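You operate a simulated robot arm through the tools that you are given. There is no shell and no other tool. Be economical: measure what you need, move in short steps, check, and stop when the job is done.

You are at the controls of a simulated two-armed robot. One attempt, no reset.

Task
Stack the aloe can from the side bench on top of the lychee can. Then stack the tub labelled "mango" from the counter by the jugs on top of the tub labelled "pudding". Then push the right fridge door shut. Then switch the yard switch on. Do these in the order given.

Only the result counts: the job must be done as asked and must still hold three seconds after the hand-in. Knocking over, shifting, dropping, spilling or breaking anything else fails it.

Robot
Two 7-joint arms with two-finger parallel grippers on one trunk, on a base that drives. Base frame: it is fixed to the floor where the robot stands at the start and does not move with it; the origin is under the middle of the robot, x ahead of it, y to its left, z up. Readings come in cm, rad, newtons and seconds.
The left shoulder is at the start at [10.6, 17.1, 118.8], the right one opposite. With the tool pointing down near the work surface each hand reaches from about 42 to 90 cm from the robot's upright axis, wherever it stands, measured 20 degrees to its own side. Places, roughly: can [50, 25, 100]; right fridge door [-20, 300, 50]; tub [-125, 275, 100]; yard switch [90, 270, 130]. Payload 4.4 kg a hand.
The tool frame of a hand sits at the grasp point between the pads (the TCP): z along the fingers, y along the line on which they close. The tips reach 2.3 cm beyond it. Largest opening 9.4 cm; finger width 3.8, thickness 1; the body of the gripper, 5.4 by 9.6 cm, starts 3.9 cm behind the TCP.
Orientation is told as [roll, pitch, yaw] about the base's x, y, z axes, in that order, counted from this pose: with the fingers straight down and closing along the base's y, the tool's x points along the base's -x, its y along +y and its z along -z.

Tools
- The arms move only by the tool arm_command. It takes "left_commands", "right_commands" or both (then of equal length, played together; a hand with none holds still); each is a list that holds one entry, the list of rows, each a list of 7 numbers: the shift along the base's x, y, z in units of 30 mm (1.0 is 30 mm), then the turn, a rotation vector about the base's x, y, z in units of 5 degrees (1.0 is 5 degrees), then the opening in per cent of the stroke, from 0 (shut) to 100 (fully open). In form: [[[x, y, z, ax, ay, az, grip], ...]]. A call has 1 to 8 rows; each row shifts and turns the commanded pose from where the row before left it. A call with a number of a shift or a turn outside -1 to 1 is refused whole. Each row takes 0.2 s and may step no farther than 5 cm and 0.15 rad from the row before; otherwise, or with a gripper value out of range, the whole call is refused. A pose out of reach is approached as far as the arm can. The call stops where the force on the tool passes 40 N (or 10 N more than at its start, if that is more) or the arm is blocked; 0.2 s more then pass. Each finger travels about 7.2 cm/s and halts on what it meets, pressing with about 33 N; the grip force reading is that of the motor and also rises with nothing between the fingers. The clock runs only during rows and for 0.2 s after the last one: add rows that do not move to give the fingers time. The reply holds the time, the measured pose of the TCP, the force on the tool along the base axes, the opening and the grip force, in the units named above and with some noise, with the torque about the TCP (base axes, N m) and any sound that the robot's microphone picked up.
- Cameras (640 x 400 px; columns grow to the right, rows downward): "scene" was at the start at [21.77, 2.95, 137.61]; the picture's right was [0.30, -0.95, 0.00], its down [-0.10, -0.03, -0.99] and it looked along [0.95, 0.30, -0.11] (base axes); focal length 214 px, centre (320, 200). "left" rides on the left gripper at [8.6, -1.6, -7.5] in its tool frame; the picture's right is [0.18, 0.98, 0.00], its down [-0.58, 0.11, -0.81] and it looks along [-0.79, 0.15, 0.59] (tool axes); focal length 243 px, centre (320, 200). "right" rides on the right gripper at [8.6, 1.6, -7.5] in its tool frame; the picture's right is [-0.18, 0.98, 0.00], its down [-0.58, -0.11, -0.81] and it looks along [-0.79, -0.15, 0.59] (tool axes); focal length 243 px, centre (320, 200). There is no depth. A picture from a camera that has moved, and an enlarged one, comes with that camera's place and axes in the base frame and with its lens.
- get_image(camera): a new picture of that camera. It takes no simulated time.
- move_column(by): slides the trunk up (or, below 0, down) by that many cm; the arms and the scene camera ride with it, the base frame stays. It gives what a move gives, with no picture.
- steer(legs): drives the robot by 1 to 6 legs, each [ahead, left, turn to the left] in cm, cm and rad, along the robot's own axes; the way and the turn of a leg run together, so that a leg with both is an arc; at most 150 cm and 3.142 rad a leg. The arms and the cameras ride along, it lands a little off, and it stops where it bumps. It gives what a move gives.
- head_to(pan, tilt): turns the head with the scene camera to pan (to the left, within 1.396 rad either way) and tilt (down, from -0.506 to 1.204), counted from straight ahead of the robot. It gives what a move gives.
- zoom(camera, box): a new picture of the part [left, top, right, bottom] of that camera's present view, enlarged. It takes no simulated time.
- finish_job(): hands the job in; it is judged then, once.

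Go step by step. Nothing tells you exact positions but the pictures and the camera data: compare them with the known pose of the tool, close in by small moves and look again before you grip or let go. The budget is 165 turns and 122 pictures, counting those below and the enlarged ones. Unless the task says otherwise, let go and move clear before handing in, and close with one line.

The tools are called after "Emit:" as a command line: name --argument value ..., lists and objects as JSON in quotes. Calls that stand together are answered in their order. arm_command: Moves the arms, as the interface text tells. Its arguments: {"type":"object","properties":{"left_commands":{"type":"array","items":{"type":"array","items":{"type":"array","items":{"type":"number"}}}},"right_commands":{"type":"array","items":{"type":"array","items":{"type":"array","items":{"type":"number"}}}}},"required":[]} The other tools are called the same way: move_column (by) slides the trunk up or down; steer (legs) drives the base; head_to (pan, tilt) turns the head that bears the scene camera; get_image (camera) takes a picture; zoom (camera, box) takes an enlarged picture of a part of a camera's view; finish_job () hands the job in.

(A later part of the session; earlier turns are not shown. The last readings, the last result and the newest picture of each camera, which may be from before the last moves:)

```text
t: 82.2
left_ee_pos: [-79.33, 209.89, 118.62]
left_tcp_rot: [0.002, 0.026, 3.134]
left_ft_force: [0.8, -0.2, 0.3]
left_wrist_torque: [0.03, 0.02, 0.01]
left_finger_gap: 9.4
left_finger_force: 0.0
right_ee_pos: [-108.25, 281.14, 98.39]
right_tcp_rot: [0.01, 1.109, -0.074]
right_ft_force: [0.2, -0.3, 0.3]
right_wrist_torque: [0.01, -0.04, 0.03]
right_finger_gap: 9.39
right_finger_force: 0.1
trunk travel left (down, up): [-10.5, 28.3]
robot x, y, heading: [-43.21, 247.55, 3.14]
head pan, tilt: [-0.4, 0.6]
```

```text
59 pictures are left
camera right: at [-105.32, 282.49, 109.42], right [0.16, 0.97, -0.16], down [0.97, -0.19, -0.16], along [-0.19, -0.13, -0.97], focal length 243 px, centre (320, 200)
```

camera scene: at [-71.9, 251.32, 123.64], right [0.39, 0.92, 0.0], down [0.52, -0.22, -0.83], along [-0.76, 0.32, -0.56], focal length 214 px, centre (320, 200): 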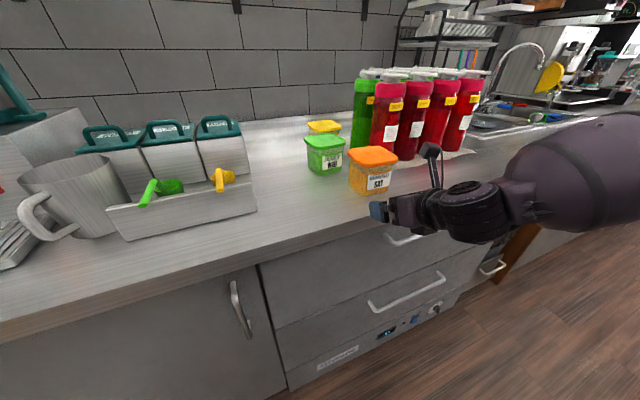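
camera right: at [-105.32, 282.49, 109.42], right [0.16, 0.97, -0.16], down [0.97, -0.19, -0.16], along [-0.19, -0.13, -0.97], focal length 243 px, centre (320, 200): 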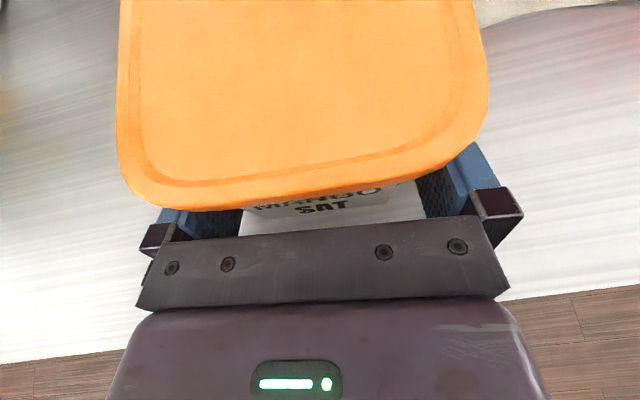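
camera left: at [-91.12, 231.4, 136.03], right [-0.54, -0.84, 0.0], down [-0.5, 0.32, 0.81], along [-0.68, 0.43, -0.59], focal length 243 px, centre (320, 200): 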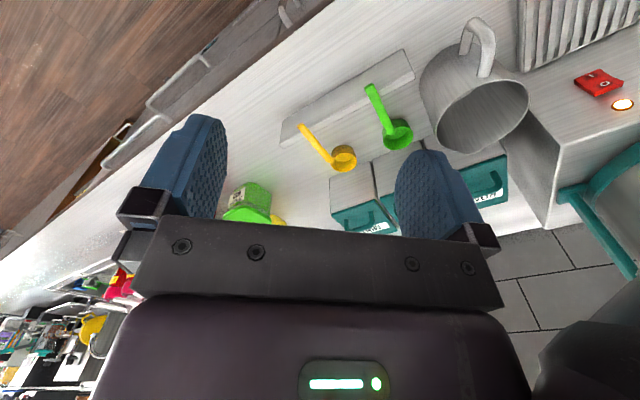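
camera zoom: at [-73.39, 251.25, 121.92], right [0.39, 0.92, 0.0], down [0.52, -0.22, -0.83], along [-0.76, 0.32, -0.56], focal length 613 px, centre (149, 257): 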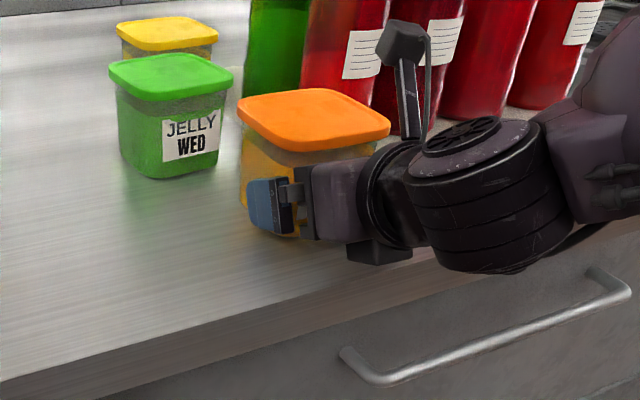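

Fingers sit under the lid on both sides. A touch further, then close the grip.

Emit:
arm_command --right_commands '[[[-0.17, 0, 0, 0, 0, 0, 100], [0, 0, 0, 0, 0, 0, 90], [0, 0, 0, 0, 0, 0, 80], [0, 0, 0, 0, 0, 0, 60], [0, 0, 0, 0, 0, 0, 50], [0, 0, 0, 0, 0, 0, 50], [0, 0, 0, 0, 0, 0, 50]]]'

Emit:
get_image --camera "right"

```text
t: 83.8
left_ee_pos: [-79.27, 209.8, 118.55]
left_tcp_rot: [0.002, 0.025, 3.132]
left_ft_force: [-0.9, 0.5, -0.5]
left_wrist_torque: [0.01, -0.06, 0.01]
left_finger_gap: 9.4
left_finger_force: 0.1
right_ee_pos: [-108.82, 281.15, 98.48]
right_tcp_rot: [0.012, 1.109, -0.073]
right_ft_force: [-0.2, -1.5, 0.7]
right_wrist_torque: [-0.19, -0.03, 0.07]
right_finger_gap: 8.91
right_finger_force: 32.4
trunk travel left (down, up): [-10.5, 28.3]
robot x, y, heading: [-43.04, 247.6, 3.141]
head pan, tilt: [-0.4, 0.6]
```

```text
58 pictures are left
camera right: at [-105.84, 282.46, 109.43], right [0.16, 0.97, -0.16], down [0.97, -0.19, -0.16], along [-0.19, -0.13, -0.97], focal length 243 px, centre (320, 200)
```

right: 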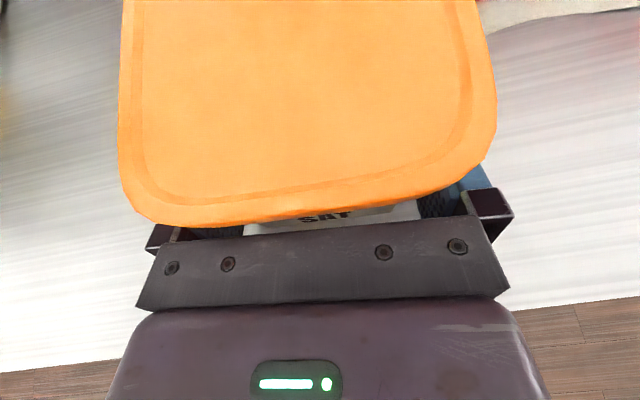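

Gripped at 8.9 cm with full force. Lifting slowly to test.

Emit:
arm_command --right_commands '[[[0, 0, 0.2, 0, 0, 0, 50], [0, 0, 0.3, 0, 0, 0, 50], [0, 0, 0.4, 0, 0, 0, 50], [0, 0, 0.4, 0, 0, 0, 50], [0, 0, 0, 0, 0, 0, 50]]]'

Emit:
zoom --camera "scene" --box '[300, 100, 460, 240]'

```text
t: 85.0
left_ee_pos: [-79.42, 209.93, 118.65]
left_tcp_rot: [0.003, 0.027, 3.132]
left_ft_force: [-0.5, -1.2, -0.3]
left_wrist_torque: [0.02, 0.03, 0.02]
left_finger_gap: 9.4
left_finger_force: 0.0
right_ee_pos: [-108.78, 281.17, 102.28]
right_tcp_rot: [0.01, 1.109, -0.073]
right_ft_force: [-0.1, 0.1, -3.8]
right_wrist_torque: [-0.01, -0.13, -0.01]
right_finger_gap: 8.89
right_finger_force: 32.9
trunk travel left (down, up): [-10.5, 28.3]
robot x, y, heading: [-42.91, 247.8, 3.144]
head pan, tilt: [-0.4, 0.6]
```

```text
2.86 times, centred on (380, 170) of scene
camera zoom: at [-73.45, 251.26, 121.89], right [0.39, 0.92, 0.0], down [0.52, -0.22, -0.82], along [-0.76, 0.32, -0.57], focal length 613 px, centre (149, 286)
```

zoom: 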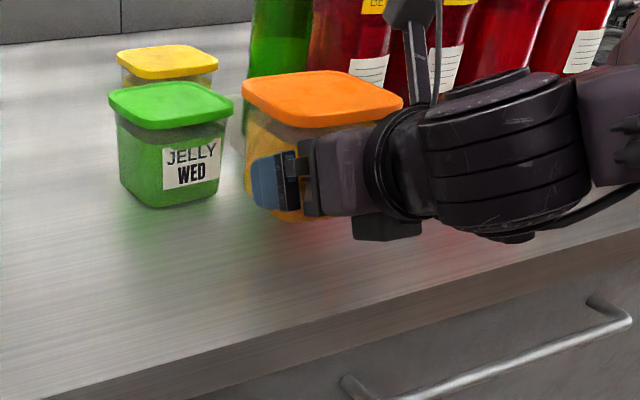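

The tub is held level (about 3.8 N). I raise it well clear, then shift the base left and turn slightly right so the extended arm stays away from the bottles.

Emit:
arm_command --right_commands '[[[0.1, 0, 0.6, 0, 0, 0, 50], [0.1, 0, 0.8, 0, 0, 0, 50], [0.1, 0, 0.8, 0, 0, 0, 50], [0.1, 0, 0.8, 0, 0, 0, 50], [0.1, 0, 0.6, 0, 0, 0, 50], [0, 0, 0, 0, 0, 0, 50]]]'

Emit:
steer --legs '[[0, 10, 0], [0, 0, -0.15]]'

Emit:
get_image --camera "scene"

Emit:
get_image --camera "right"

```text
t: 86.5
left_ee_pos: [-79.32, 209.83, 118.51]
left_tcp_rot: [0.001, 0.027, 3.134]
left_ft_force: [-0.8, -0.7, -0.6]
left_wrist_torque: [-0.02, 0.01, 0.02]
left_finger_gap: 9.38
left_finger_force: 0.1
right_ee_pos: [-107.39, 281.3, 112.99]
right_tcp_rot: [0.011, 1.11, -0.073]
right_ft_force: [-0.1, -0.1, -2.7]
right_wrist_torque: [0.0, -0.12, -0.03]
right_finger_gap: 8.91
right_finger_force: 32.8
trunk travel left (down, up): [-10.5, 28.3]
robot x, y, heading: [-42.63, 247.81, 3.139]
head pan, tilt: [-0.4, 0.6]
```

```text
t: 88.6
left_ee_pos: [-84.5, 205.58, 118.62]
left_tcp_rot: [0.001, 0.025, 2.985]
left_ft_force: [-0.3, 0.9, 0.2]
left_wrist_torque: [0.02, -0.02, -0.01]
left_finger_gap: 9.39
left_finger_force: 0.1
right_ee_pos: [-101.55, 280.47, 113.0]
right_tcp_rot: [0.008, 1.109, -0.223]
right_ft_force: [-0.8, 0.7, -4.3]
right_wrist_torque: [-0.03, -0.11, 0.04]
right_finger_gap: 8.91
right_finger_force: 33.2
trunk travel left (down, up): [-10.5, 28.3]
robot x, y, heading: [-42.97, 237.73, 2.993]
head pan, tilt: [-0.4, 0.6]
```

```text
56 pictures are left
camera scene: at [-72.58, 245.68, 121.9], right [0.52, 0.85, 0.0], down [0.48, -0.3, -0.82], along [-0.7, 0.43, -0.57], focal length 214 px, centre (320, 200)
```

scene: 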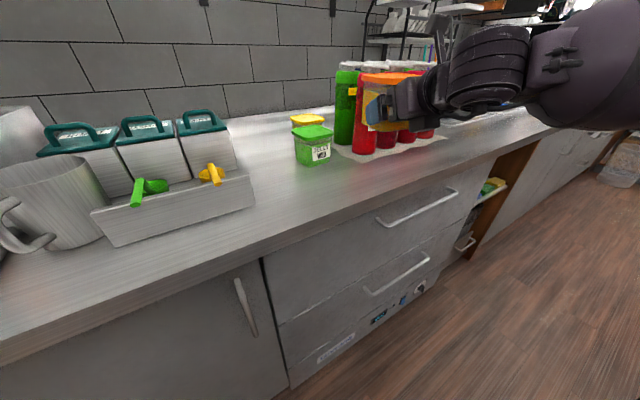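

```text
55 pictures are left
camera right: at [-98.53, 281.21, 124.02], right [0.3, 0.94, -0.16], down [0.93, -0.33, -0.16], along [-0.2, -0.1, -0.97], focal length 243 px, centre (320, 200)
```

right: 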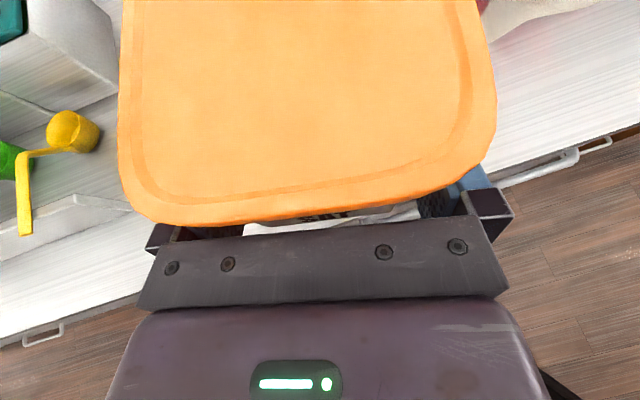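

I refine the pudding position from this viewpoint.

Emit:
zoom --camera "scene" --box '[270, 90, 400, 180]'

Emit:
get_image --camera "left"

```text
4.44 times, centred on (335, 135) of scene
camera zoom: at [-72.58, 245.68, 121.9], right [0.52, 0.85, 0.0], down [0.48, -0.3, -0.82], along [-0.7, 0.43, -0.57], focal length 953 px, centre (253, 489)
```

zoom: 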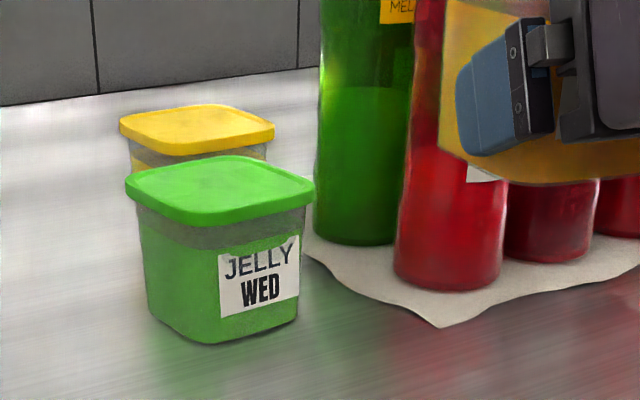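

```text
53 pictures are left
camera left: at [-75.81, 205.91, 126.28], right [0.03, -1.0, 0.01], down [-0.61, -0.01, 0.79], along [-0.79, -0.03, -0.61], focal length 243 px, centre (320, 200)
```

left: 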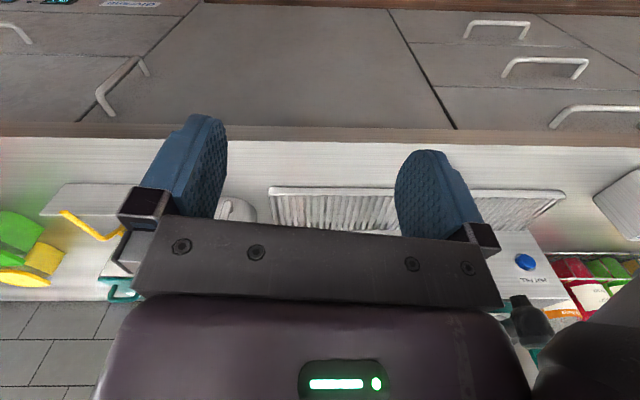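

Pudding confirmed at (-139.3, 281.5). I extend the arm forward above the jelly, halfway first.

Emit:
arm_command --right_commands '[[[-0.9, 0.02, 0, 0, 0, 0, 50], [-0.9, 0.02, 0, 0, 0, 0, 50], [-0.9, 0.02, 0, 0, 0, 0, 50], [-0.9, 0.02, 0, 0, 0, 0, 50], [-0.9, 0.02, 0, 0, 0, 0, 50], [-0.9, 0.02, 0, 0, 0, 0, 50]]]'

Emit:
get_image --camera "scene"

```text
t: 90.0
left_ee_pos: [-84.57, 205.46, 118.56]
left_tcp_rot: [0.002, 0.028, 2.984]
left_ft_force: [-0.4, -0.6, -0.9]
left_wrist_torque: [0.02, 0.02, 0.01]
left_finger_gap: 9.4
left_finger_force: 0.0
right_ee_pos: [-117.99, 280.51, 112.82]
right_tcp_rot: [0.01, 1.107, -0.222]
right_ft_force: [0.4, 0.0, -3.5]
right_wrist_torque: [-0.04, -0.12, -0.01]
right_finger_gap: 8.9
right_finger_force: 33.2
trunk travel left (down, up): [-10.5, 28.3]
robot x, y, heading: [-42.97, 237.66, 2.996]
head pan, tilt: [-0.4, 0.6]
```

```text
52 pictures are left
camera scene: at [-72.68, 245.6, 121.87], right [0.52, 0.85, 0.0], down [0.48, -0.29, -0.82], along [-0.7, 0.43, -0.57], focal length 214 px, centre (320, 200)
```

scene: 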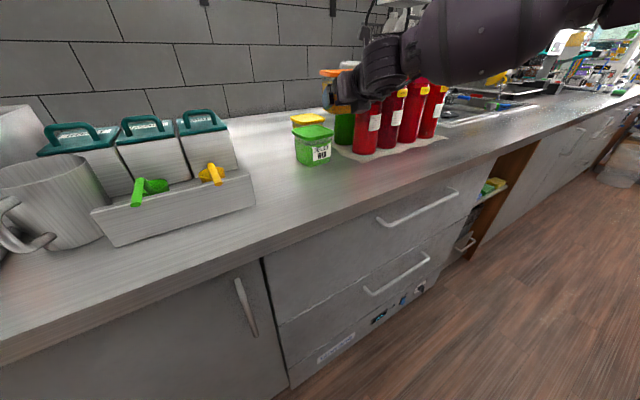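

Path is clear; continuing in two shorter parts.

Emit:
arm_command --right_commands '[[[-0.8, 0.03, 0, 0, 0, 0, 50], [-0.8, 0.03, 0, 0, 0, 0, 50], [-0.8, 0.03, 0, 0, 0, 0, 50], [-0.8, 0.03, 0, 0, 0, 0, 50]]]'

Emit:
get_image --camera "scene"

```text
t: 91.0
left_ee_pos: [-84.69, 205.75, 118.59]
left_tcp_rot: [0.002, 0.03, 2.984]
left_ft_force: [-0.4, -0.1, 0.1]
left_wrist_torque: [-0.05, 0.01, 0.01]
left_finger_gap: 9.41
left_finger_force: 0.0
right_ee_pos: [-127.51, 281.15, 112.76]
right_tcp_rot: [0.009, 1.107, -0.223]
right_ft_force: [-0.2, -0.5, -3.8]
right_wrist_torque: [0.0, -0.14, 0.02]
right_finger_gap: 8.92
right_finger_force: 33.0
trunk travel left (down, up): [-10.5, 28.3]
robot x, y, heading: [-43.08, 237.66, 2.991]
head pan, tilt: [-0.4, 0.6]
```

```text
51 pictures are left
camera scene: at [-72.75, 245.68, 121.82], right [0.52, 0.85, 0.0], down [0.48, -0.3, -0.82], along [-0.7, 0.43, -0.57], focal length 214 px, centre (320, 200)
```

scene: 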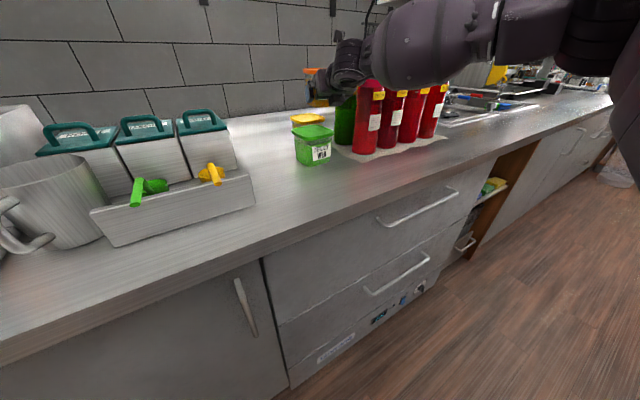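

Still clear. Moving the rest of the way above the pudding.

Emit:
arm_command --right_commands '[[[-0.76, 0, 0, 0, 0, 0, 50], [-0.76, 0, 0, 0, 0, 0, 50], [-0.76, 0, 0, 0, 0, 0, 50], [-0.76, 0, 0, 0, 0, 0, 50], [0, 0, 0, 0, 0, 0, 50]]]'

Emit:
zoom --camera "scene" --box '[260, 40, 460, 180]'

Emit:
get_image --camera "right"

```text
t: 92.2
left_ee_pos: [-84.53, 205.49, 118.58]
left_tcp_rot: [0.002, 0.027, 2.983]
left_ft_force: [-0.5, 0.5, -1.0]
left_wrist_torque: [-0.03, 0.0, -0.03]
left_finger_gap: 9.42
left_finger_force: 0.0
right_ee_pos: [-129.35, 281.99, 113.36]
right_tcp_rot: [0.01, 1.109, -0.22]
right_ft_force: [0.8, -0.7, -3.1]
right_wrist_torque: [-0.02, -0.12, 0.0]
right_finger_gap: 8.89
right_finger_force: 33.2
right hand out of reach, approached as far as the arm can: row 1, 2, 3, 4
trunk travel left (down, up): [-10.5, 28.3]
robot x, y, heading: [-42.9, 237.57, 2.99]
head pan, tilt: [-0.4, 0.6]
```

```text
2.86 times, centred on (360, 110) of scene
camera zoom: at [-72.55, 245.6, 121.93], right [0.52, 0.85, 0.0], down [0.48, -0.29, -0.83], along [-0.7, 0.43, -0.56], focal length 613 px, centre (206, 457)
```

zoom: 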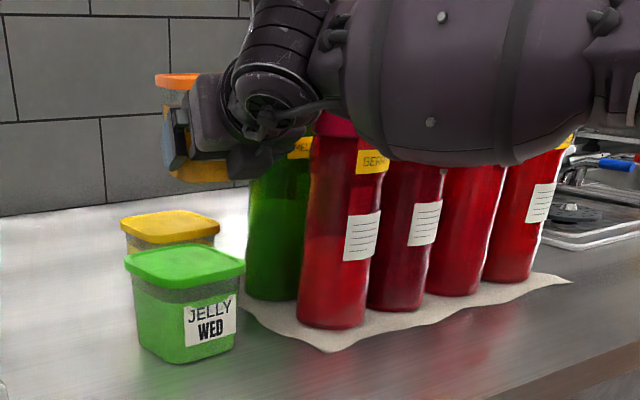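

```text
49 pictures are left
camera right: at [-126.28, 282.83, 124.38], right [0.3, 0.94, -0.16], down [0.93, -0.33, -0.16], along [-0.21, -0.1, -0.97], focal length 243 px, centre (320, 200)
```

right: 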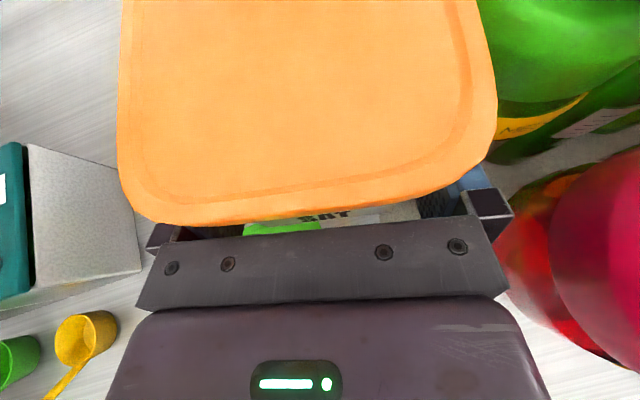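

The reach ended ~7 cm short and the forearm is near the bottles. I retract and raise the tub a little, pull the left hand back, and then reposition the base closer and turned further right.

Emit:
arm_command --right_commands '[[[0.7, -0.05, 0, 0, 0, 0, 50], [0.7, -0.05, 0.3, 0, 0, 0, 50], [0.7, -0.05, 0.5, 0, 0, 0, 50], [0.7, -0.05, 0.5, 0, 0, 0, 50], [0.7, 0, 0.5, 0, 0, 0, 50], [0, 0, 0, 0, 0, 0, 50]]]' --left_commands '[[[0.5, 0, 0.5, 0, 0, 0, 100], [0.5, 0, 0.5, 0, 0, 0, 100], [0.5, 0, 0.5, 0, 0, 0, 100], [0.5, 0, 0.5, 0, 0, 0, 100], [0, 0, 0, 0, 0, 0, 100], [0, 0, 0, 0, 0, 0, 100]]]'

Emit:
get_image --camera "scene"

```text
t: 93.6
left_ee_pos: [-78.64, 205.39, 123.95]
left_tcp_rot: [-0.003, 0.027, 2.985]
left_ft_force: [-0.3, 0.3, -0.4]
left_wrist_torque: [0.02, -0.05, -0.01]
left_finger_gap: 9.42
left_finger_force: 0.1
left hand out of reach, approached as far as the arm can: row 4
right_ee_pos: [-119.01, 281.4, 118.46]
right_tcp_rot: [0.009, 1.107, -0.221]
right_ft_force: [-0.7, 0.4, -4.6]
right_wrist_torque: [-0.01, -0.11, -0.01]
right_finger_gap: 8.88
right_finger_force: 33.4
trunk travel left (down, up): [-10.5, 28.3]
robot x, y, heading: [-43.04, 237.61, 2.997]
head pan, tilt: [-0.4, 0.6]
```

```text
48 pictures are left
camera scene: at [-72.66, 245.62, 121.87], right [0.52, 0.85, 0.0], down [0.48, -0.29, -0.82], along [-0.7, 0.43, -0.57], focal length 214 px, centre (320, 200)
```

scene: 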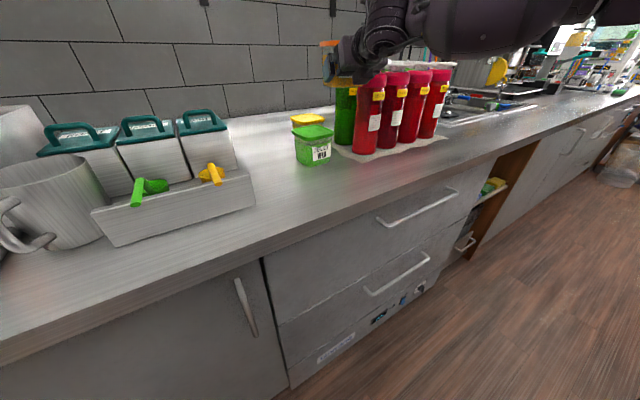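

Now the arc drive: a bit left first, then forward-left with the turn.

Emit:
steer --legs '[[0, 8, 0], [15, 8, -0.15]]'

Emit:
get_image --camera "scene"

Emit:
get_image --camera "right"

```text
t: 96.1
left_ee_pos: [-100.57, 198.69, 124.02]
left_tcp_rot: [-0.002, 0.026, 2.834]
left_ft_force: [-1.1, 0.6, 0.0]
left_wrist_torque: [0.02, -0.01, -0.01]
left_finger_gap: 9.4
left_finger_force: 0.1
right_ee_pos: [-129.11, 280.01, 118.56]
right_tcp_rot: [0.012, 1.108, -0.371]
right_ft_force: [0.3, -0.3, -4.1]
right_wrist_torque: [-0.03, -0.11, 0.0]
right_finger_gap: 8.89
right_finger_force: 32.7
trunk travel left (down, up): [-10.5, 28.3]
robot x, y, heading: [-60.83, 225.21, 2.844]
head pan, tilt: [-0.4, 0.6]
```

```text
47 pictures are left
camera scene: at [-88.69, 237.66, 121.91], right [0.64, 0.76, 0.0], down [0.43, -0.36, -0.82], along [-0.63, 0.53, -0.57], focal length 214 px, centre (320, 200)
```

scene: 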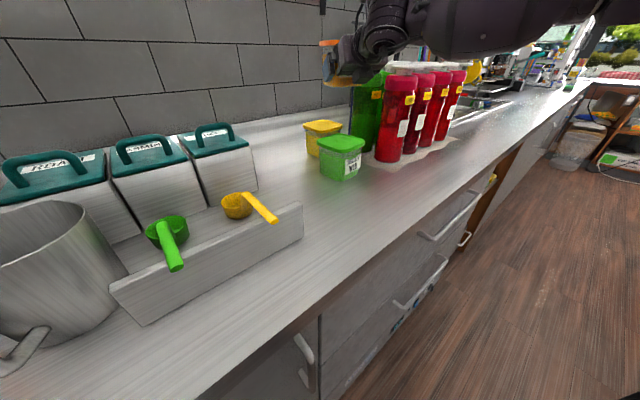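

```text
46 pictures are left
camera right: at [-125.91, 280.37, 129.67], right [0.44, 0.88, -0.16], down [0.87, -0.47, -0.16], along [-0.22, -0.07, -0.97], focal length 243 px, centre (320, 200)
```

right: 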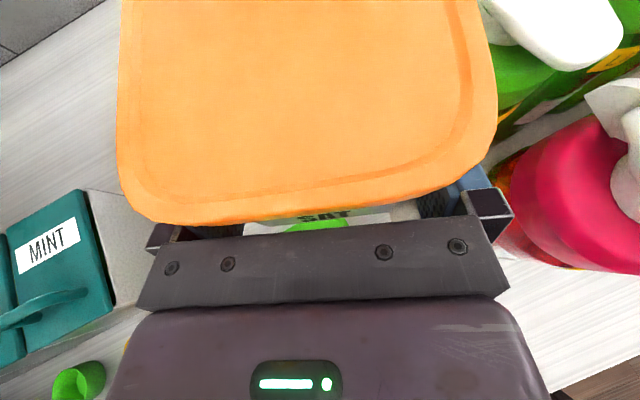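

Good stance now. I move the tub over the pudding, staying high.

Emit:
arm_command --right_commands '[[[-0.63, 0.07, 0, 0, 0, 0, 50], [-0.63, 0.07, 0, 0, 0, 0, 50], [-0.63, 0.07, 0, 0, 0, 0, 50], [-0.63, 0.07, 0, 0, 0, 0, 50], [0, 0, -0.5, 0, 0, 0, 50], [0, 0, -0.6, 0, 0, 0, 50], [0, 0, 0, 0, 0, 0, 50]]]'

Emit:
zoom --camera "scene" --box '[260, 20, 460, 190]'

Emit:
get_image --camera "right"

```text
t: 97.7
left_ee_pos: [-100.69, 198.67, 124.0]
left_tcp_rot: [-0.002, 0.025, 2.833]
left_ft_force: [-0.2, 0.1, -0.2]
left_wrist_torque: [0.01, -0.01, 0.02]
left_finger_gap: 9.37
left_finger_force: 0.0
right_ee_pos: [-136.61, 280.81, 115.21]
right_tcp_rot: [0.011, 1.108, -0.372]
right_ft_force: [0.0, 0.6, -3.1]
right_wrist_torque: [-0.01, -0.12, -0.03]
right_finger_gap: 8.9
right_finger_force: 32.6
trunk travel left (down, up): [-10.5, 28.3]
robot x, y, heading: [-60.61, 225.24, 2.843]
head pan, tilt: [-0.4, 0.6]
```

```text
2.35 times, centred on (360, 105) of scene
camera zoom: at [-88.63, 237.65, 121.92], right [0.64, 0.76, 0.0], down [0.43, -0.36, -0.82], along [-0.63, 0.53, -0.57], focal length 505 px, centre (226, 424)
```

zoom: 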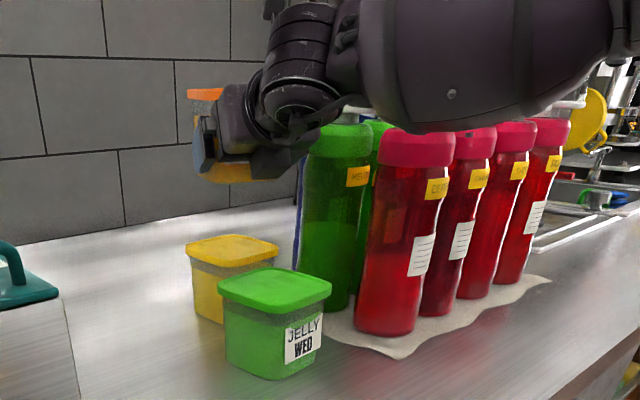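

```text
44 pictures are left
camera right: at [-133.49, 281.13, 126.38], right [0.44, 0.88, -0.16], down [0.87, -0.47, -0.16], along [-0.22, -0.07, -0.97], focal length 243 px, centre (320, 200)
```

right: 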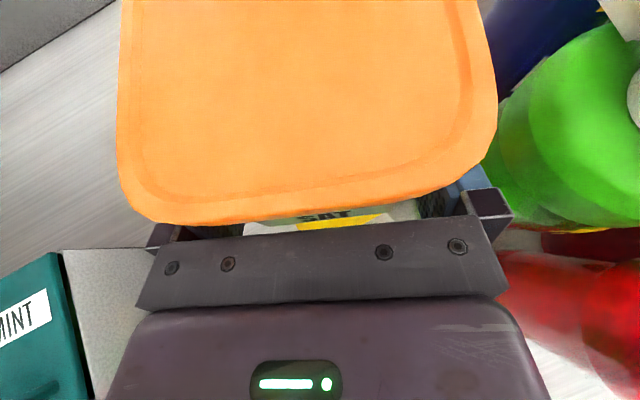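

The tub projects directly over the pudding lid. I lower to about 1 cm above contact and check.

Emit:
arm_command --right_commands '[[[0, 0, -0.6, 0, 0, 0, 50], [0, 0, -0.6, 0, 0, 0, 50], [0, 0, -0.5, 0, 0, 0, 50], [0, 0, -0.4, 0, 0, 0, 50], [0, 0, 0, 0, 0, 0, 50]]]'

Emit:
zoom --camera "scene" --box '[280, 50, 410, 150]'

```text
t: 98.9
left_ee_pos: [-100.59, 198.82, 124.03]
left_tcp_rot: [-0.001, 0.024, 2.832]
left_ft_force: [-0.4, 0.6, -0.1]
left_wrist_torque: [-0.01, 0.01, -0.03]
left_finger_gap: 9.41
left_finger_force: 0.0
right_ee_pos: [-136.57, 280.76, 108.97]
right_tcp_rot: [0.01, 1.112, -0.372]
right_ft_force: [-0.1, 0.0, -3.1]
right_wrist_torque: [-0.05, -0.13, 0.02]
right_finger_gap: 8.88
right_finger_force: 32.9
trunk travel left (down, up): [-10.5, 28.3]
robot x, y, heading: [-60.77, 225.39, 2.846]
head pan, tilt: [-0.4, 0.6]
```

```text
4.00 times, centred on (345, 100) of scene
camera zoom: at [-88.64, 237.66, 121.92], right [0.64, 0.76, 0.0], down [0.43, -0.36, -0.82], along [-0.63, 0.53, -0.57], focal length 858 px, centre (220, 600)
```

zoom: 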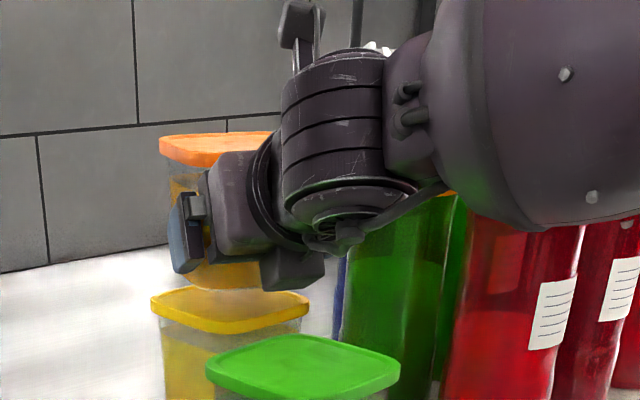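

Well aligned. Lowering to contact in small steps.

Emit:
arm_command --right_commands '[[[0, 0, -0.2, 0, 0, 0, 50], [0, 0, -0.15, 0, 0, 0, 50], [0, 0, -0.1, 0, 0, 0, 50], [0, 0, 0, 0, 0, 0, 50]]]'

Emit:
zoom --camera "scene" --box '[280, 50, 410, 150]'

```text
t: 99.9
left_ee_pos: [-100.6, 198.69, 123.93]
left_tcp_rot: [-0.002, 0.028, 2.832]
left_ft_force: [1.2, 0.8, 0.4]
left_wrist_torque: [-0.04, -0.03, 0.0]
left_finger_gap: 9.42
left_finger_force: 0.1
right_ee_pos: [-136.65, 280.72, 107.78]
right_tcp_rot: [0.01, 1.106, -0.374]
right_ft_force: [0.2, -0.3, -4.2]
right_wrist_torque: [-0.02, -0.09, 0.0]
right_finger_gap: 8.88
right_finger_force: 32.5
trunk travel left (down, up): [-10.5, 28.3]
robot x, y, heading: [-60.66, 224.95, 2.837]
head pan, tilt: [-0.4, 0.6]
```

```text
4.00 times, centred on (345, 100) of scene
camera zoom: at [-88.66, 237.67, 121.9], right [0.64, 0.76, 0.0], down [0.43, -0.36, -0.82], along [-0.63, 0.53, -0.57], focal length 858 px, centre (220, 600)
```

zoom: 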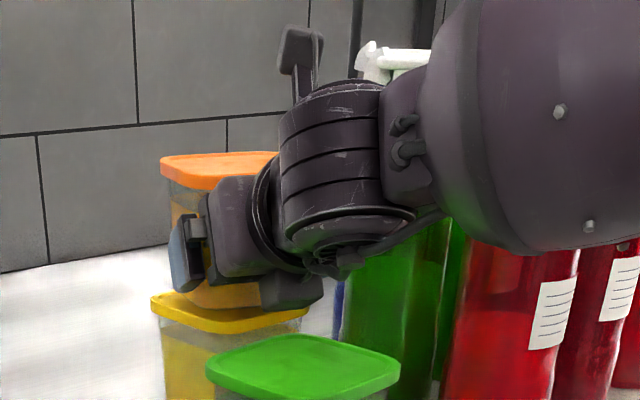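

Nearly there; a few more millimetres.

Emit:
arm_command --right_commands '[[[0, 0, -0.1, 0, 0, 0, 50], [0, 0, -0.08, 0, 0, 0, 50], [0, 0, 0, 0, 0, 0, 50]]]'

```text
t: 100.7
left_ee_pos: [-100.45, 198.61, 124.08]
left_tcp_rot: [-0.003, 0.023, 2.833]
left_ft_force: [0.3, 0.2, -0.1]
left_wrist_torque: [-0.01, 0.01, 0.03]
left_finger_gap: 9.39
left_finger_force: 0.1
right_ee_pos: [-136.43, 280.78, 107.35]
right_tcp_rot: [0.008, 1.11, -0.375]
right_ft_force: [-2.2, 1.9, 5.3]
right_wrist_torque: [-0.32, 0.06, -0.07]
right_finger_gap: 8.87
right_finger_force: 32.8
trunk travel left (down, up): [-10.5, 28.3]
robot x, y, heading: [-60.97, 225.14, 2.838]
head pan, tilt: [-0.4, 0.6]
```

Contact made. I relieve slightly and open the fingers.

Emit:
arm_command --right_commands '[[[0, 0, 0.06, 0, 0, 0, 50], [0, 0, 0, 0, 0, 0, 60], [0, 0, 0, 0, 0, 0, 100], [0, 0, 0, 0, 0, 0, 100], [0, 0, 0, 0, 0, 0, 100]]]'

Emit:
zoom --camera "scene" --box '[280, 50, 410, 150]'

Emit:
get_image --camera "right"

```text
t: 101.9
left_ee_pos: [-100.7, 198.74, 123.99]
left_tcp_rot: [0.0, 0.026, 2.833]
left_ft_force: [0.5, 0.7, 0.8]
left_wrist_torque: [0.04, 0.03, 0.02]
left_finger_gap: 9.4
left_finger_force: 0.2
right_ee_pos: [-136.52, 280.76, 107.34]
right_tcp_rot: [0.011, 1.108, -0.371]
right_ft_force: [-0.3, 0.2, -0.3]
right_wrist_torque: [-0.01, -0.01, -0.01]
right_finger_gap: 9.41
right_finger_force: 0.0
trunk travel left (down, up): [-10.5, 28.3]
robot x, y, heading: [-60.45, 224.8, 2.837]
head pan, tilt: [-0.4, 0.6]
```

```text
4.00 times, centred on (345, 100) of scene
camera zoom: at [-88.63, 237.65, 121.91], right [0.64, 0.76, 0.0], down [0.43, -0.36, -0.83], along [-0.63, 0.53, -0.56], focal length 858 px, centre (220, 600)
```

zoom: 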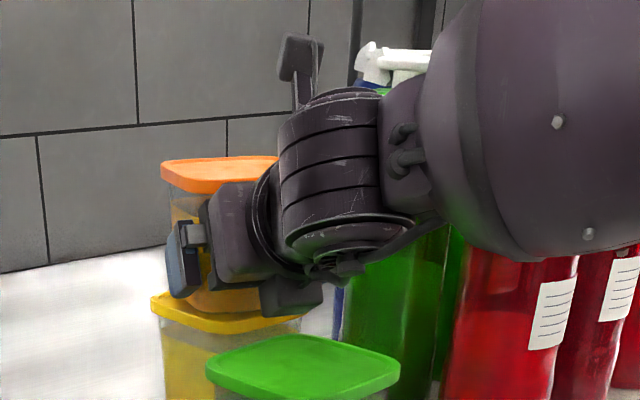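

```text
40 pictures are left
camera right: at [-133.4, 281.19, 118.37], right [0.44, 0.88, -0.16], down [0.87, -0.47, -0.16], along [-0.22, -0.07, -0.97], focal length 243 px, centre (320, 200)
```

right: 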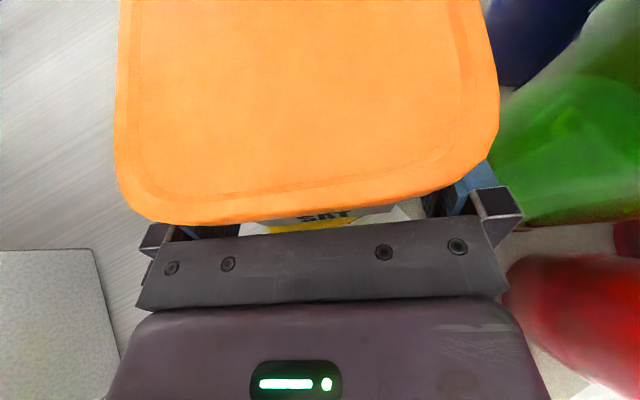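

The tub rests freely with no side force. Retreating straight back horizontally, slowly.

Emit:
arm_command --right_commands '[[[0.14, -0.055, 0, 0, 0, 0, 100], [0.14, -0.055, 0, 0, 0, 0, 100], [0.14, -0.055, 0, 0, 0, 0, 100], [0.14, -0.055, 0, 0, 0, 0, 100], [0.19, -0.073, 0, 0, 0, 0, 100]]]'

Emit:
zoom --camera "scene" --box '[280, 50, 410, 150]'

```text
t: 103.1
left_ee_pos: [-100.59, 198.65, 124.08]
left_tcp_rot: [-0.001, 0.024, 2.834]
left_ft_force: [0.5, -0.1, 0.3]
left_wrist_torque: [-0.01, 0.02, 0.01]
left_finger_gap: 9.39
left_finger_force: 0.1
right_ee_pos: [-134.33, 280.05, 107.4]
right_tcp_rot: [0.011, 1.109, -0.374]
right_ft_force: [0.4, -0.9, -0.4]
right_wrist_torque: [-0.02, 0.0, 0.0]
right_finger_gap: 9.4
right_finger_force: 0.1
trunk travel left (down, up): [-10.5, 28.3]
robot x, y, heading: [-60.37, 225.35, 2.848]
head pan, tilt: [-0.4, 0.6]
```

```text
4.00 times, centred on (345, 100) of scene
camera zoom: at [-88.61, 237.64, 121.92], right [0.64, 0.76, 0.0], down [0.43, -0.36, -0.83], along [-0.63, 0.53, -0.56], focal length 858 px, centre (220, 600)
```

zoom: 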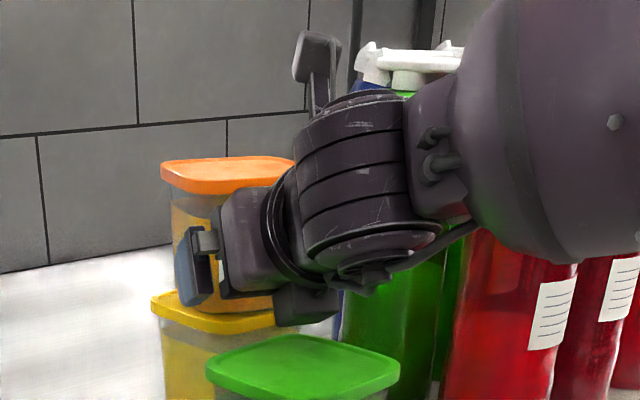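

Tub stays still. Continue backing off, then raise.

Emit:
arm_command --right_commands '[[[0.28, -0.11, 0, 0, 0, 0, 100], [0.37, -0.145, 0, 0, 0, 0, 100], [0.47, -0.18, 0, 0, 0, 0, 100], [0.47, -0.18, 0.1, 0, 0, 0, 100], [0.5, -0.18, 0.5, 0, 0, 0, 100], [0.5, -0.18, 0.8, 0, 0, 0, 100], [0.5, -0.18, 0.8, 0, 0, 0, 100], [0.5, -0.18, 0.8, 0, 0, 0, 100]]]'

Emit:
get_image --camera "scene"

Emit:
get_image --camera "right"

```text
t: 104.9
left_ee_pos: [-100.43, 198.78, 124.11]
left_tcp_rot: [-0.001, 0.024, 2.833]
left_ft_force: [0.1, 0.0, -0.2]
left_wrist_torque: [0.0, -0.04, 0.02]
left_finger_gap: 9.42
left_finger_force: 0.1
right_ee_pos: [-123.41, 275.98, 116.5]
right_tcp_rot: [0.01, 1.11, -0.373]
right_ft_force: [0.1, -0.3, 0.3]
right_wrist_torque: [-0.02, 0.01, 0.02]
right_finger_gap: 9.38
right_finger_force: 0.2
trunk travel left (down, up): [-10.5, 28.3]
robot x, y, heading: [-60.34, 225.25, 2.84]
head pan, tilt: [-0.4, 0.6]
```

```text
38 pictures are left
camera scene: at [-88.54, 237.62, 121.96], right [0.64, 0.76, 0.0], down [0.43, -0.36, -0.83], along [-0.63, 0.53, -0.56], focal length 214 px, centre (320, 200)
```

scene: 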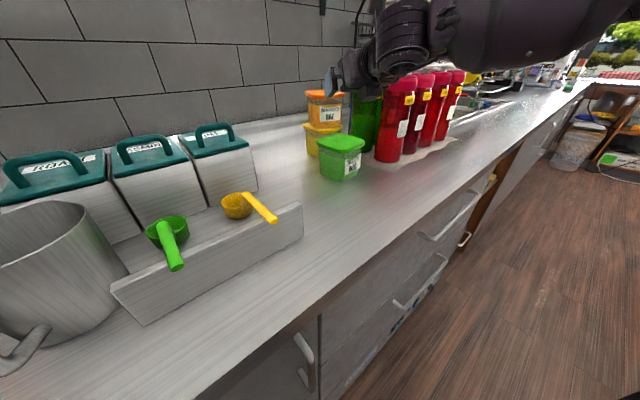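

```text
37 pictures are left
camera right: at [-120.24, 276.31, 127.49], right [0.44, 0.88, -0.16], down [0.87, -0.47, -0.16], along [-0.22, -0.07, -0.97], focal length 243 px, centre (320, 200)
```

right: 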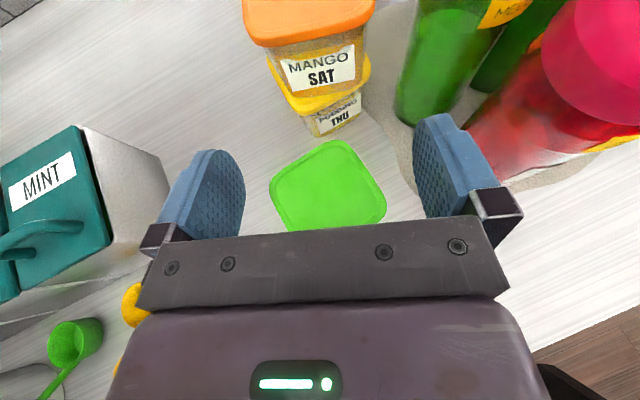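

The second stack is done. I retract and raise the right hand, then plan for the fridge door.

Emit:
arm_command --right_commands '[[[0.5, -0.2, 0.9, 0, 0, 0, 100], [0.7, -0.25, 0.8, 0, 0, 0, 60], [0.8, -0.3, 0.7, 0, 0, 0, 20], [0.8, -0.3, 0.7, 0, 0, 0, 0], [0.8, -0.3, 0.7, 0, 0, 0, 0], [0.8, -0.3, 0.7, 0, 0, 0, 0]]]'

Emit:
steer --legs '[[-18, 0, 0]]'

Emit:
head_to --pan -1.35 --tilt 0.5

Emit:
get_image --camera "scene"

```text
t: 106.3
left_ee_pos: [-100.56, 198.86, 124.0]
left_tcp_rot: [-0.003, 0.025, 2.833]
left_ft_force: [0.7, -0.1, -0.3]
left_wrist_torque: [-0.02, 0.03, 0.0]
left_finger_gap: 9.39
left_finger_force: 0.1
right_ee_pos: [-110.09, 270.88, 129.92]
right_tcp_rot: [0.01, 1.11, -0.372]
right_ft_force: [0.4, -0.3, -0.1]
right_wrist_torque: [-0.03, -0.01, -0.02]
right_finger_gap: 0.0
right_finger_force: 32.7
trunk travel left (down, up): [-10.5, 28.3]
robot x, y, heading: [-60.8, 225.06, 2.842]
head pan, tilt: [-0.4, 0.6]
```

```text
t: 107.8
left_ee_pos: [-83.55, 193.41, 124.01]
left_tcp_rot: [-0.001, 0.027, 2.834]
left_ft_force: [-0.2, 0.8, -0.5]
left_wrist_torque: [0.02, 0.05, -0.01]
left_finger_gap: 9.41
left_finger_force: 0.1
right_ee_pos: [-93.27, 265.8, 129.83]
right_tcp_rot: [0.01, 1.109, -0.374]
right_ft_force: [-0.5, -0.4, 0.7]
right_wrist_torque: [-0.03, -0.01, 0.02]
right_finger_gap: 0.0
right_finger_force: 33.3
trunk travel left (down, up): [-10.5, 28.3]
robot x, y, heading: [-43.45, 219.91, 2.841]
head pan, tilt: [-0.4, 0.6]
```

```text
t: 109.0
left_ee_pos: [-83.65, 193.53, 124.13]
left_tcp_rot: [-0.002, 0.026, 2.833]
left_ft_force: [-0.5, -0.7, -0.3]
left_wrist_torque: [0.03, 0.0, -0.01]
left_finger_gap: 9.39
left_finger_force: 0.0
right_ee_pos: [-93.35, 265.75, 129.9]
right_tcp_rot: [0.01, 1.109, -0.374]
right_ft_force: [0.5, -0.5, -0.5]
right_wrist_torque: [0.01, 0.0, 0.04]
right_finger_gap: 0.01
right_finger_force: 33.1
trunk travel left (down, up): [-10.5, 28.3]
robot x, y, heading: [-43.41, 219.73, 2.845]
head pan, tilt: [-1.349, 0.499]
```

```text
36 pictures are left
camera scene: at [-64.14, 235.75, 122.82], right [1.0, -0.08, 0.0], down [-0.04, -0.48, -0.88], along [0.07, 0.88, -0.48], focal length 214 px, centre (320, 200)
```

scene: 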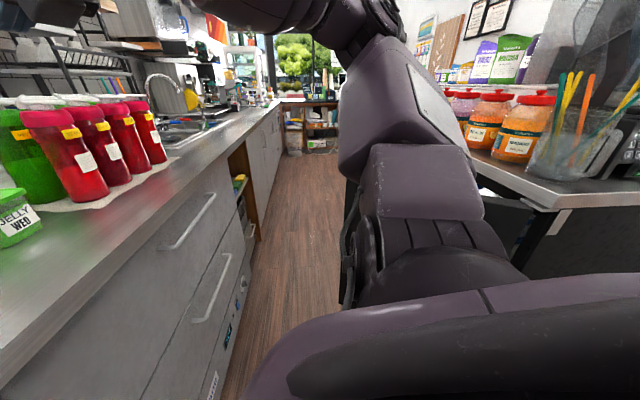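

The arm blocks this view. I turn and back up to face along the aisle toward the door.

Emit:
steer --legs '[[0, 0, -0.6], [-24, 0, 0], [0, 10, 0], [0, 0, -0.67]]'

Emit:
head_to --pan -0.2 --tilt 0.4

Emit:
get_image --camera "scene"

```text
t: 115.4
left_ee_pos: [-73.72, 225.49, 124.09]
left_tcp_rot: [-0.001, 0.027, 1.56]
left_ft_force: [-0.1, 0.1, 0.2]
left_wrist_torque: [0.02, -0.01, 0.0]
left_finger_gap: 9.4
left_finger_force: 0.1
right_ee_pos: [-7.6, 255.99, 129.81]
right_tcp_rot: [0.01, 1.11, -1.643]
right_ft_force: [0.7, -0.2, -0.5]
right_wrist_torque: [0.02, -0.01, 0.02]
right_finger_gap: 0.0
right_finger_force: 32.6
trunk travel left (down, up): [-10.5, 28.3]
robot x, y, heading: [-36.87, 194.84, 1.568]
head pan, tilt: [-1.349, 0.499]
```

```text
t: 116.7
left_ee_pos: [-73.71, 225.48, 123.97]
left_tcp_rot: [-0.001, 0.028, 1.562]
left_ft_force: [0.2, -0.1, 0.9]
left_wrist_torque: [0.03, 0.01, 0.0]
left_finger_gap: 9.4
left_finger_force: 0.0
right_ee_pos: [-7.57, 256.09, 129.8]
right_tcp_rot: [0.011, 1.108, -1.645]
right_ft_force: [-0.5, -0.2, 0.0]
right_wrist_torque: [0.02, -0.01, -0.02]
right_finger_gap: 0.0
right_finger_force: 32.6
trunk travel left (down, up): [-10.5, 28.3]
robot x, y, heading: [-36.54, 194.97, 1.571]
head pan, tilt: [-0.201, 0.4]
```

```text
35 pictures are left
camera scene: at [-34.8, 226.65, 123.74], right [0.98, -0.2, 0.0], down [-0.08, -0.38, -0.92], along [0.19, 0.9, -0.39], focal length 214 px, centre (320, 200)
```

scene: 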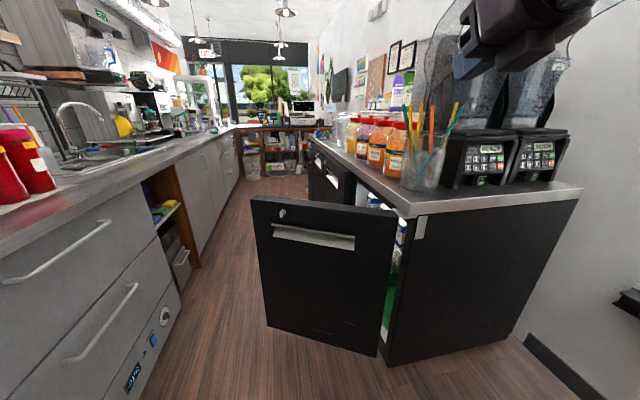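

Door hinge is near (6, 287), tip near (-47, 312), top at z≈90. I tuck the right hand in and bring the left hand forward, closed, for pushing.

Emit:
arm_command --right_commands '[[[-0.3, -0.5, 0.4, 0, 0, 0, 0], [-0.3, -0.7, 0.5, 0, 0, 0, 0], [-0.3, -0.7, 0.5, 0, 0, 0, 0], [-0.3, -0.7, 0.5, 0, 0, 0, 0], [-0.3, -0.7, 0.5, 0, 0, 0, 0], [-0.3, -0.7, 0.5, 0, 0, 0, 0], [0, -0.5, 0, 0, 0, 0, 0]]]' --left_commands '[[[0.6, 0.7, 0, 0, 0, 0, 80], [0.6, 0.7, 0, 0, 0, 0, 40], [0.6, 0.7, 0, 0, 0, 0, 0], [0.6, 0.7, -0.3, 0, 0, 0, 0], [0.5, 0.7, -0.5, 0, 0, 0, 0], [0.5, 0.7, -0.5, 0, 0, 0, 0], [0.5, 0.7, -0.5, 0, 0, 0, 0]]]'

Emit:
get_image --camera "scene"

```text
t: 118.3
left_ee_pos: [-62.07, 240.31, 118.02]
left_tcp_rot: [0.0, 0.025, 1.56]
left_ft_force: [1.2, -0.5, 0.2]
left_wrist_torque: [-0.02, -0.02, 0.0]
left_finger_gap: 0.0
left_finger_force: 32.7
left hand out of reach, approached as far as the arm can: row 1, 3
right_ee_pos: [-12.84, 242.61, 138.4]
right_tcp_rot: [0.01, 1.109, -1.646]
right_ft_force: [0.5, 1.1, -0.5]
right_wrist_torque: [-0.03, 0.01, 0.01]
right_finger_gap: 0.0
right_finger_force: 32.8
trunk travel left (down, up): [-10.5, 28.3]
robot x, y, heading: [-36.51, 195.31, 1.569]
head pan, tilt: [-0.201, 0.4]
```

```text
34 pictures are left
camera scene: at [-34.73, 226.7, 123.71], right [0.98, -0.2, 0.0], down [-0.08, -0.38, -0.92], along [0.18, 0.9, -0.39], focal length 214 px, centre (320, 200)
```

scene: 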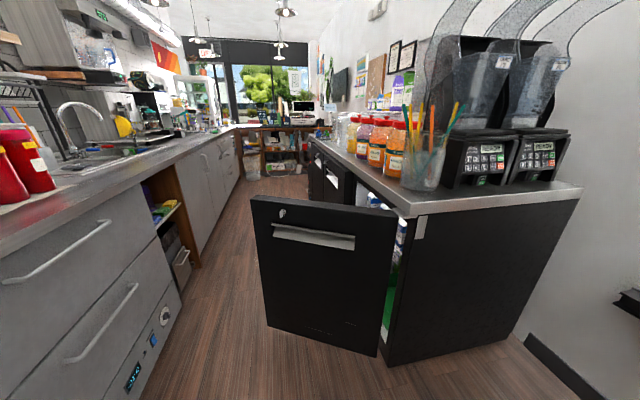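

Lowering the trunk fully and bringing the left hand down ahead of the robot, still clear of the door.

Emit:
move_column --by -10

Emit:
arm_command --left_commands '[[[0.5, 0.5, -0.9, 0, 0, 0, 0], [0.5, 0.5, -0.9, 0, 0, 0, 0], [0.5, 0.5, -0.9, 0, 0, 0, 0], [0.5, 0.5, -0.9, 0, 0, 0, 0], [0.5, 0.5, -0.9, 0, 0, 0, 0], [0.5, 0.5, -0.9, 0, 0, 0, 0], [0.5, 0.5, -0.9, 0, 0, 0, 0], [0, 0, -0.9, 0, 0, 0, 0]]]'

Emit:
arm_command --left_commands '[[[0, 0, -0.9, 0, 0, 0, 0], [0, 0, -0.9, 0, 0, 0, 0], [0, 0, -0.9, 0, 0, 0, 0], [0, 0, -0.9, 0, 0, 0, 0], [0, 0, -0.9, 0, 0, 0, 0], [0, 0, -0.9, 0, 0, 0, 0]]]'

```text
t: 119.7
left_ee_pos: [-62.26, 240.07, 108.01]
left_tcp_rot: [-0.001, 0.023, 1.563]
left_ft_force: [-0.3, -0.1, -0.1]
left_wrist_torque: [0.0, -0.01, -0.01]
left_finger_gap: 0.0
left_finger_force: 32.7
right_ee_pos: [-12.97, 242.42, 128.58]
right_tcp_rot: [0.012, 1.111, -1.644]
right_ft_force: [0.4, -0.6, 0.2]
right_wrist_torque: [-0.02, 0.03, -0.03]
right_finger_gap: 0.01
right_finger_force: 33.0
trunk travel left (down, up): [-0.5, 38.3]
robot x, y, heading: [-36.43, 195.0, 1.566]
head pan, tilt: [-0.201, 0.4]
```

```text
t: 121.5
left_ee_pos: [-51.7, 250.73, 86.21]
left_tcp_rot: [-0.002, 0.027, 1.563]
left_ft_force: [0.9, -0.1, 0.4]
left_wrist_torque: [-0.04, -0.03, -0.01]
left_finger_gap: 0.02
left_finger_force: 32.5
right_ee_pos: [-13.0, 242.59, 128.58]
right_tcp_rot: [0.013, 1.11, -1.644]
right_ft_force: [0.1, 0.0, 0.8]
right_wrist_torque: [0.02, 0.0, 0.02]
right_finger_gap: 0.0
right_finger_force: 33.4
trunk travel left (down, up): [-0.5, 38.3]
robot x, y, heading: [-36.64, 195.08, 1.567]
head pan, tilt: [-0.201, 0.4]
```

```text
t: 122.9
left_ee_pos: [-51.72, 250.82, 70.0]
left_tcp_rot: [-0.004, 0.026, 1.561]
left_ft_force: [0.7, 0.1, 0.9]
left_wrist_torque: [0.0, 0.02, -0.03]
left_finger_gap: 0.02
left_finger_force: 32.8
right_ee_pos: [-13.09, 242.59, 128.47]
right_tcp_rot: [0.011, 1.107, -1.644]
right_ft_force: [-0.4, -0.2, 0.3]
right_wrist_torque: [0.02, 0.04, 0.0]
right_finger_gap: 0.0
right_finger_force: 33.4
trunk travel left (down, up): [-0.5, 38.3]
robot x, y, heading: [-36.87, 195.37, 1.569]
head pan, tilt: [-0.201, 0.4]
```

Hand is at z≈70. I drive up near the door and angle the robot 0.4 rad right.

Emit:
steer --legs '[[43, 6, 0], [0, 0, -0.4]]'

Emit:
arm_command --left_commands '[[[0, 0, -0.8, 0, 0, 0, 0], [0, 0, -0.8, 0, 0, 0, 0]]]'

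Emit:
get_image --camera "scene"

```text
t: 126.7
left_ee_pos: [-34.41, 295.17, 70.08]
left_tcp_rot: [-0.003, 0.026, 1.156]
left_ft_force: [0.3, 0.1, -0.5]
left_wrist_torque: [0.02, -0.01, 0.0]
left_finger_gap: 0.0
left_finger_force: 33.7
right_ee_pos: [-2.07, 272.5, 128.54]
right_tcp_rot: [0.008, 1.108, -2.05]
right_ft_force: [0.2, 0.6, 0.1]
right_wrist_torque: [0.0, -0.03, 0.02]
right_finger_gap: 0.01
right_finger_force: 32.8
trunk travel left (down, up): [-0.5, 38.3]
robot x, y, heading: [-42.53, 238.29, 1.162]
head pan, tilt: [-0.201, 0.4]
```

```text
t: 127.3
left_ee_pos: [-34.29, 295.33, 65.2]
left_tcp_rot: [-0.002, 0.025, 1.155]
left_ft_force: [0.0, 0.6, -0.4]
left_wrist_torque: [0.01, 0.01, 0.0]
left_finger_gap: 0.0
left_finger_force: 32.5
right_ee_pos: [-2.05, 272.61, 128.53]
right_tcp_rot: [0.011, 1.106, -2.051]
right_ft_force: [-0.5, -0.1, 1.0]
right_wrist_torque: [-0.03, 0.0, 0.01]
right_finger_gap: 0.0
right_finger_force: 32.7
trunk travel left (down, up): [-0.5, 38.3]
robot x, y, heading: [-42.45, 238.11, 1.162]
head pan, tilt: [-0.201, 0.4]
```

```text
33 pictures are left
camera scene: at [-25.25, 273.93, 111.48], right [0.82, -0.57, 0.0], down [-0.22, -0.32, -0.92], along [0.53, 0.76, -0.39], focal length 214 px, centre (320, 200)
```

scene: 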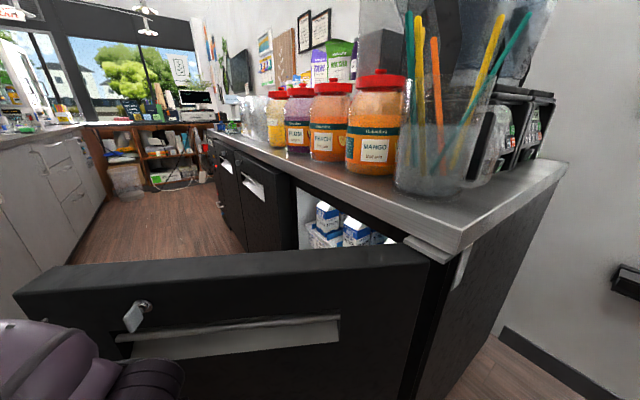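

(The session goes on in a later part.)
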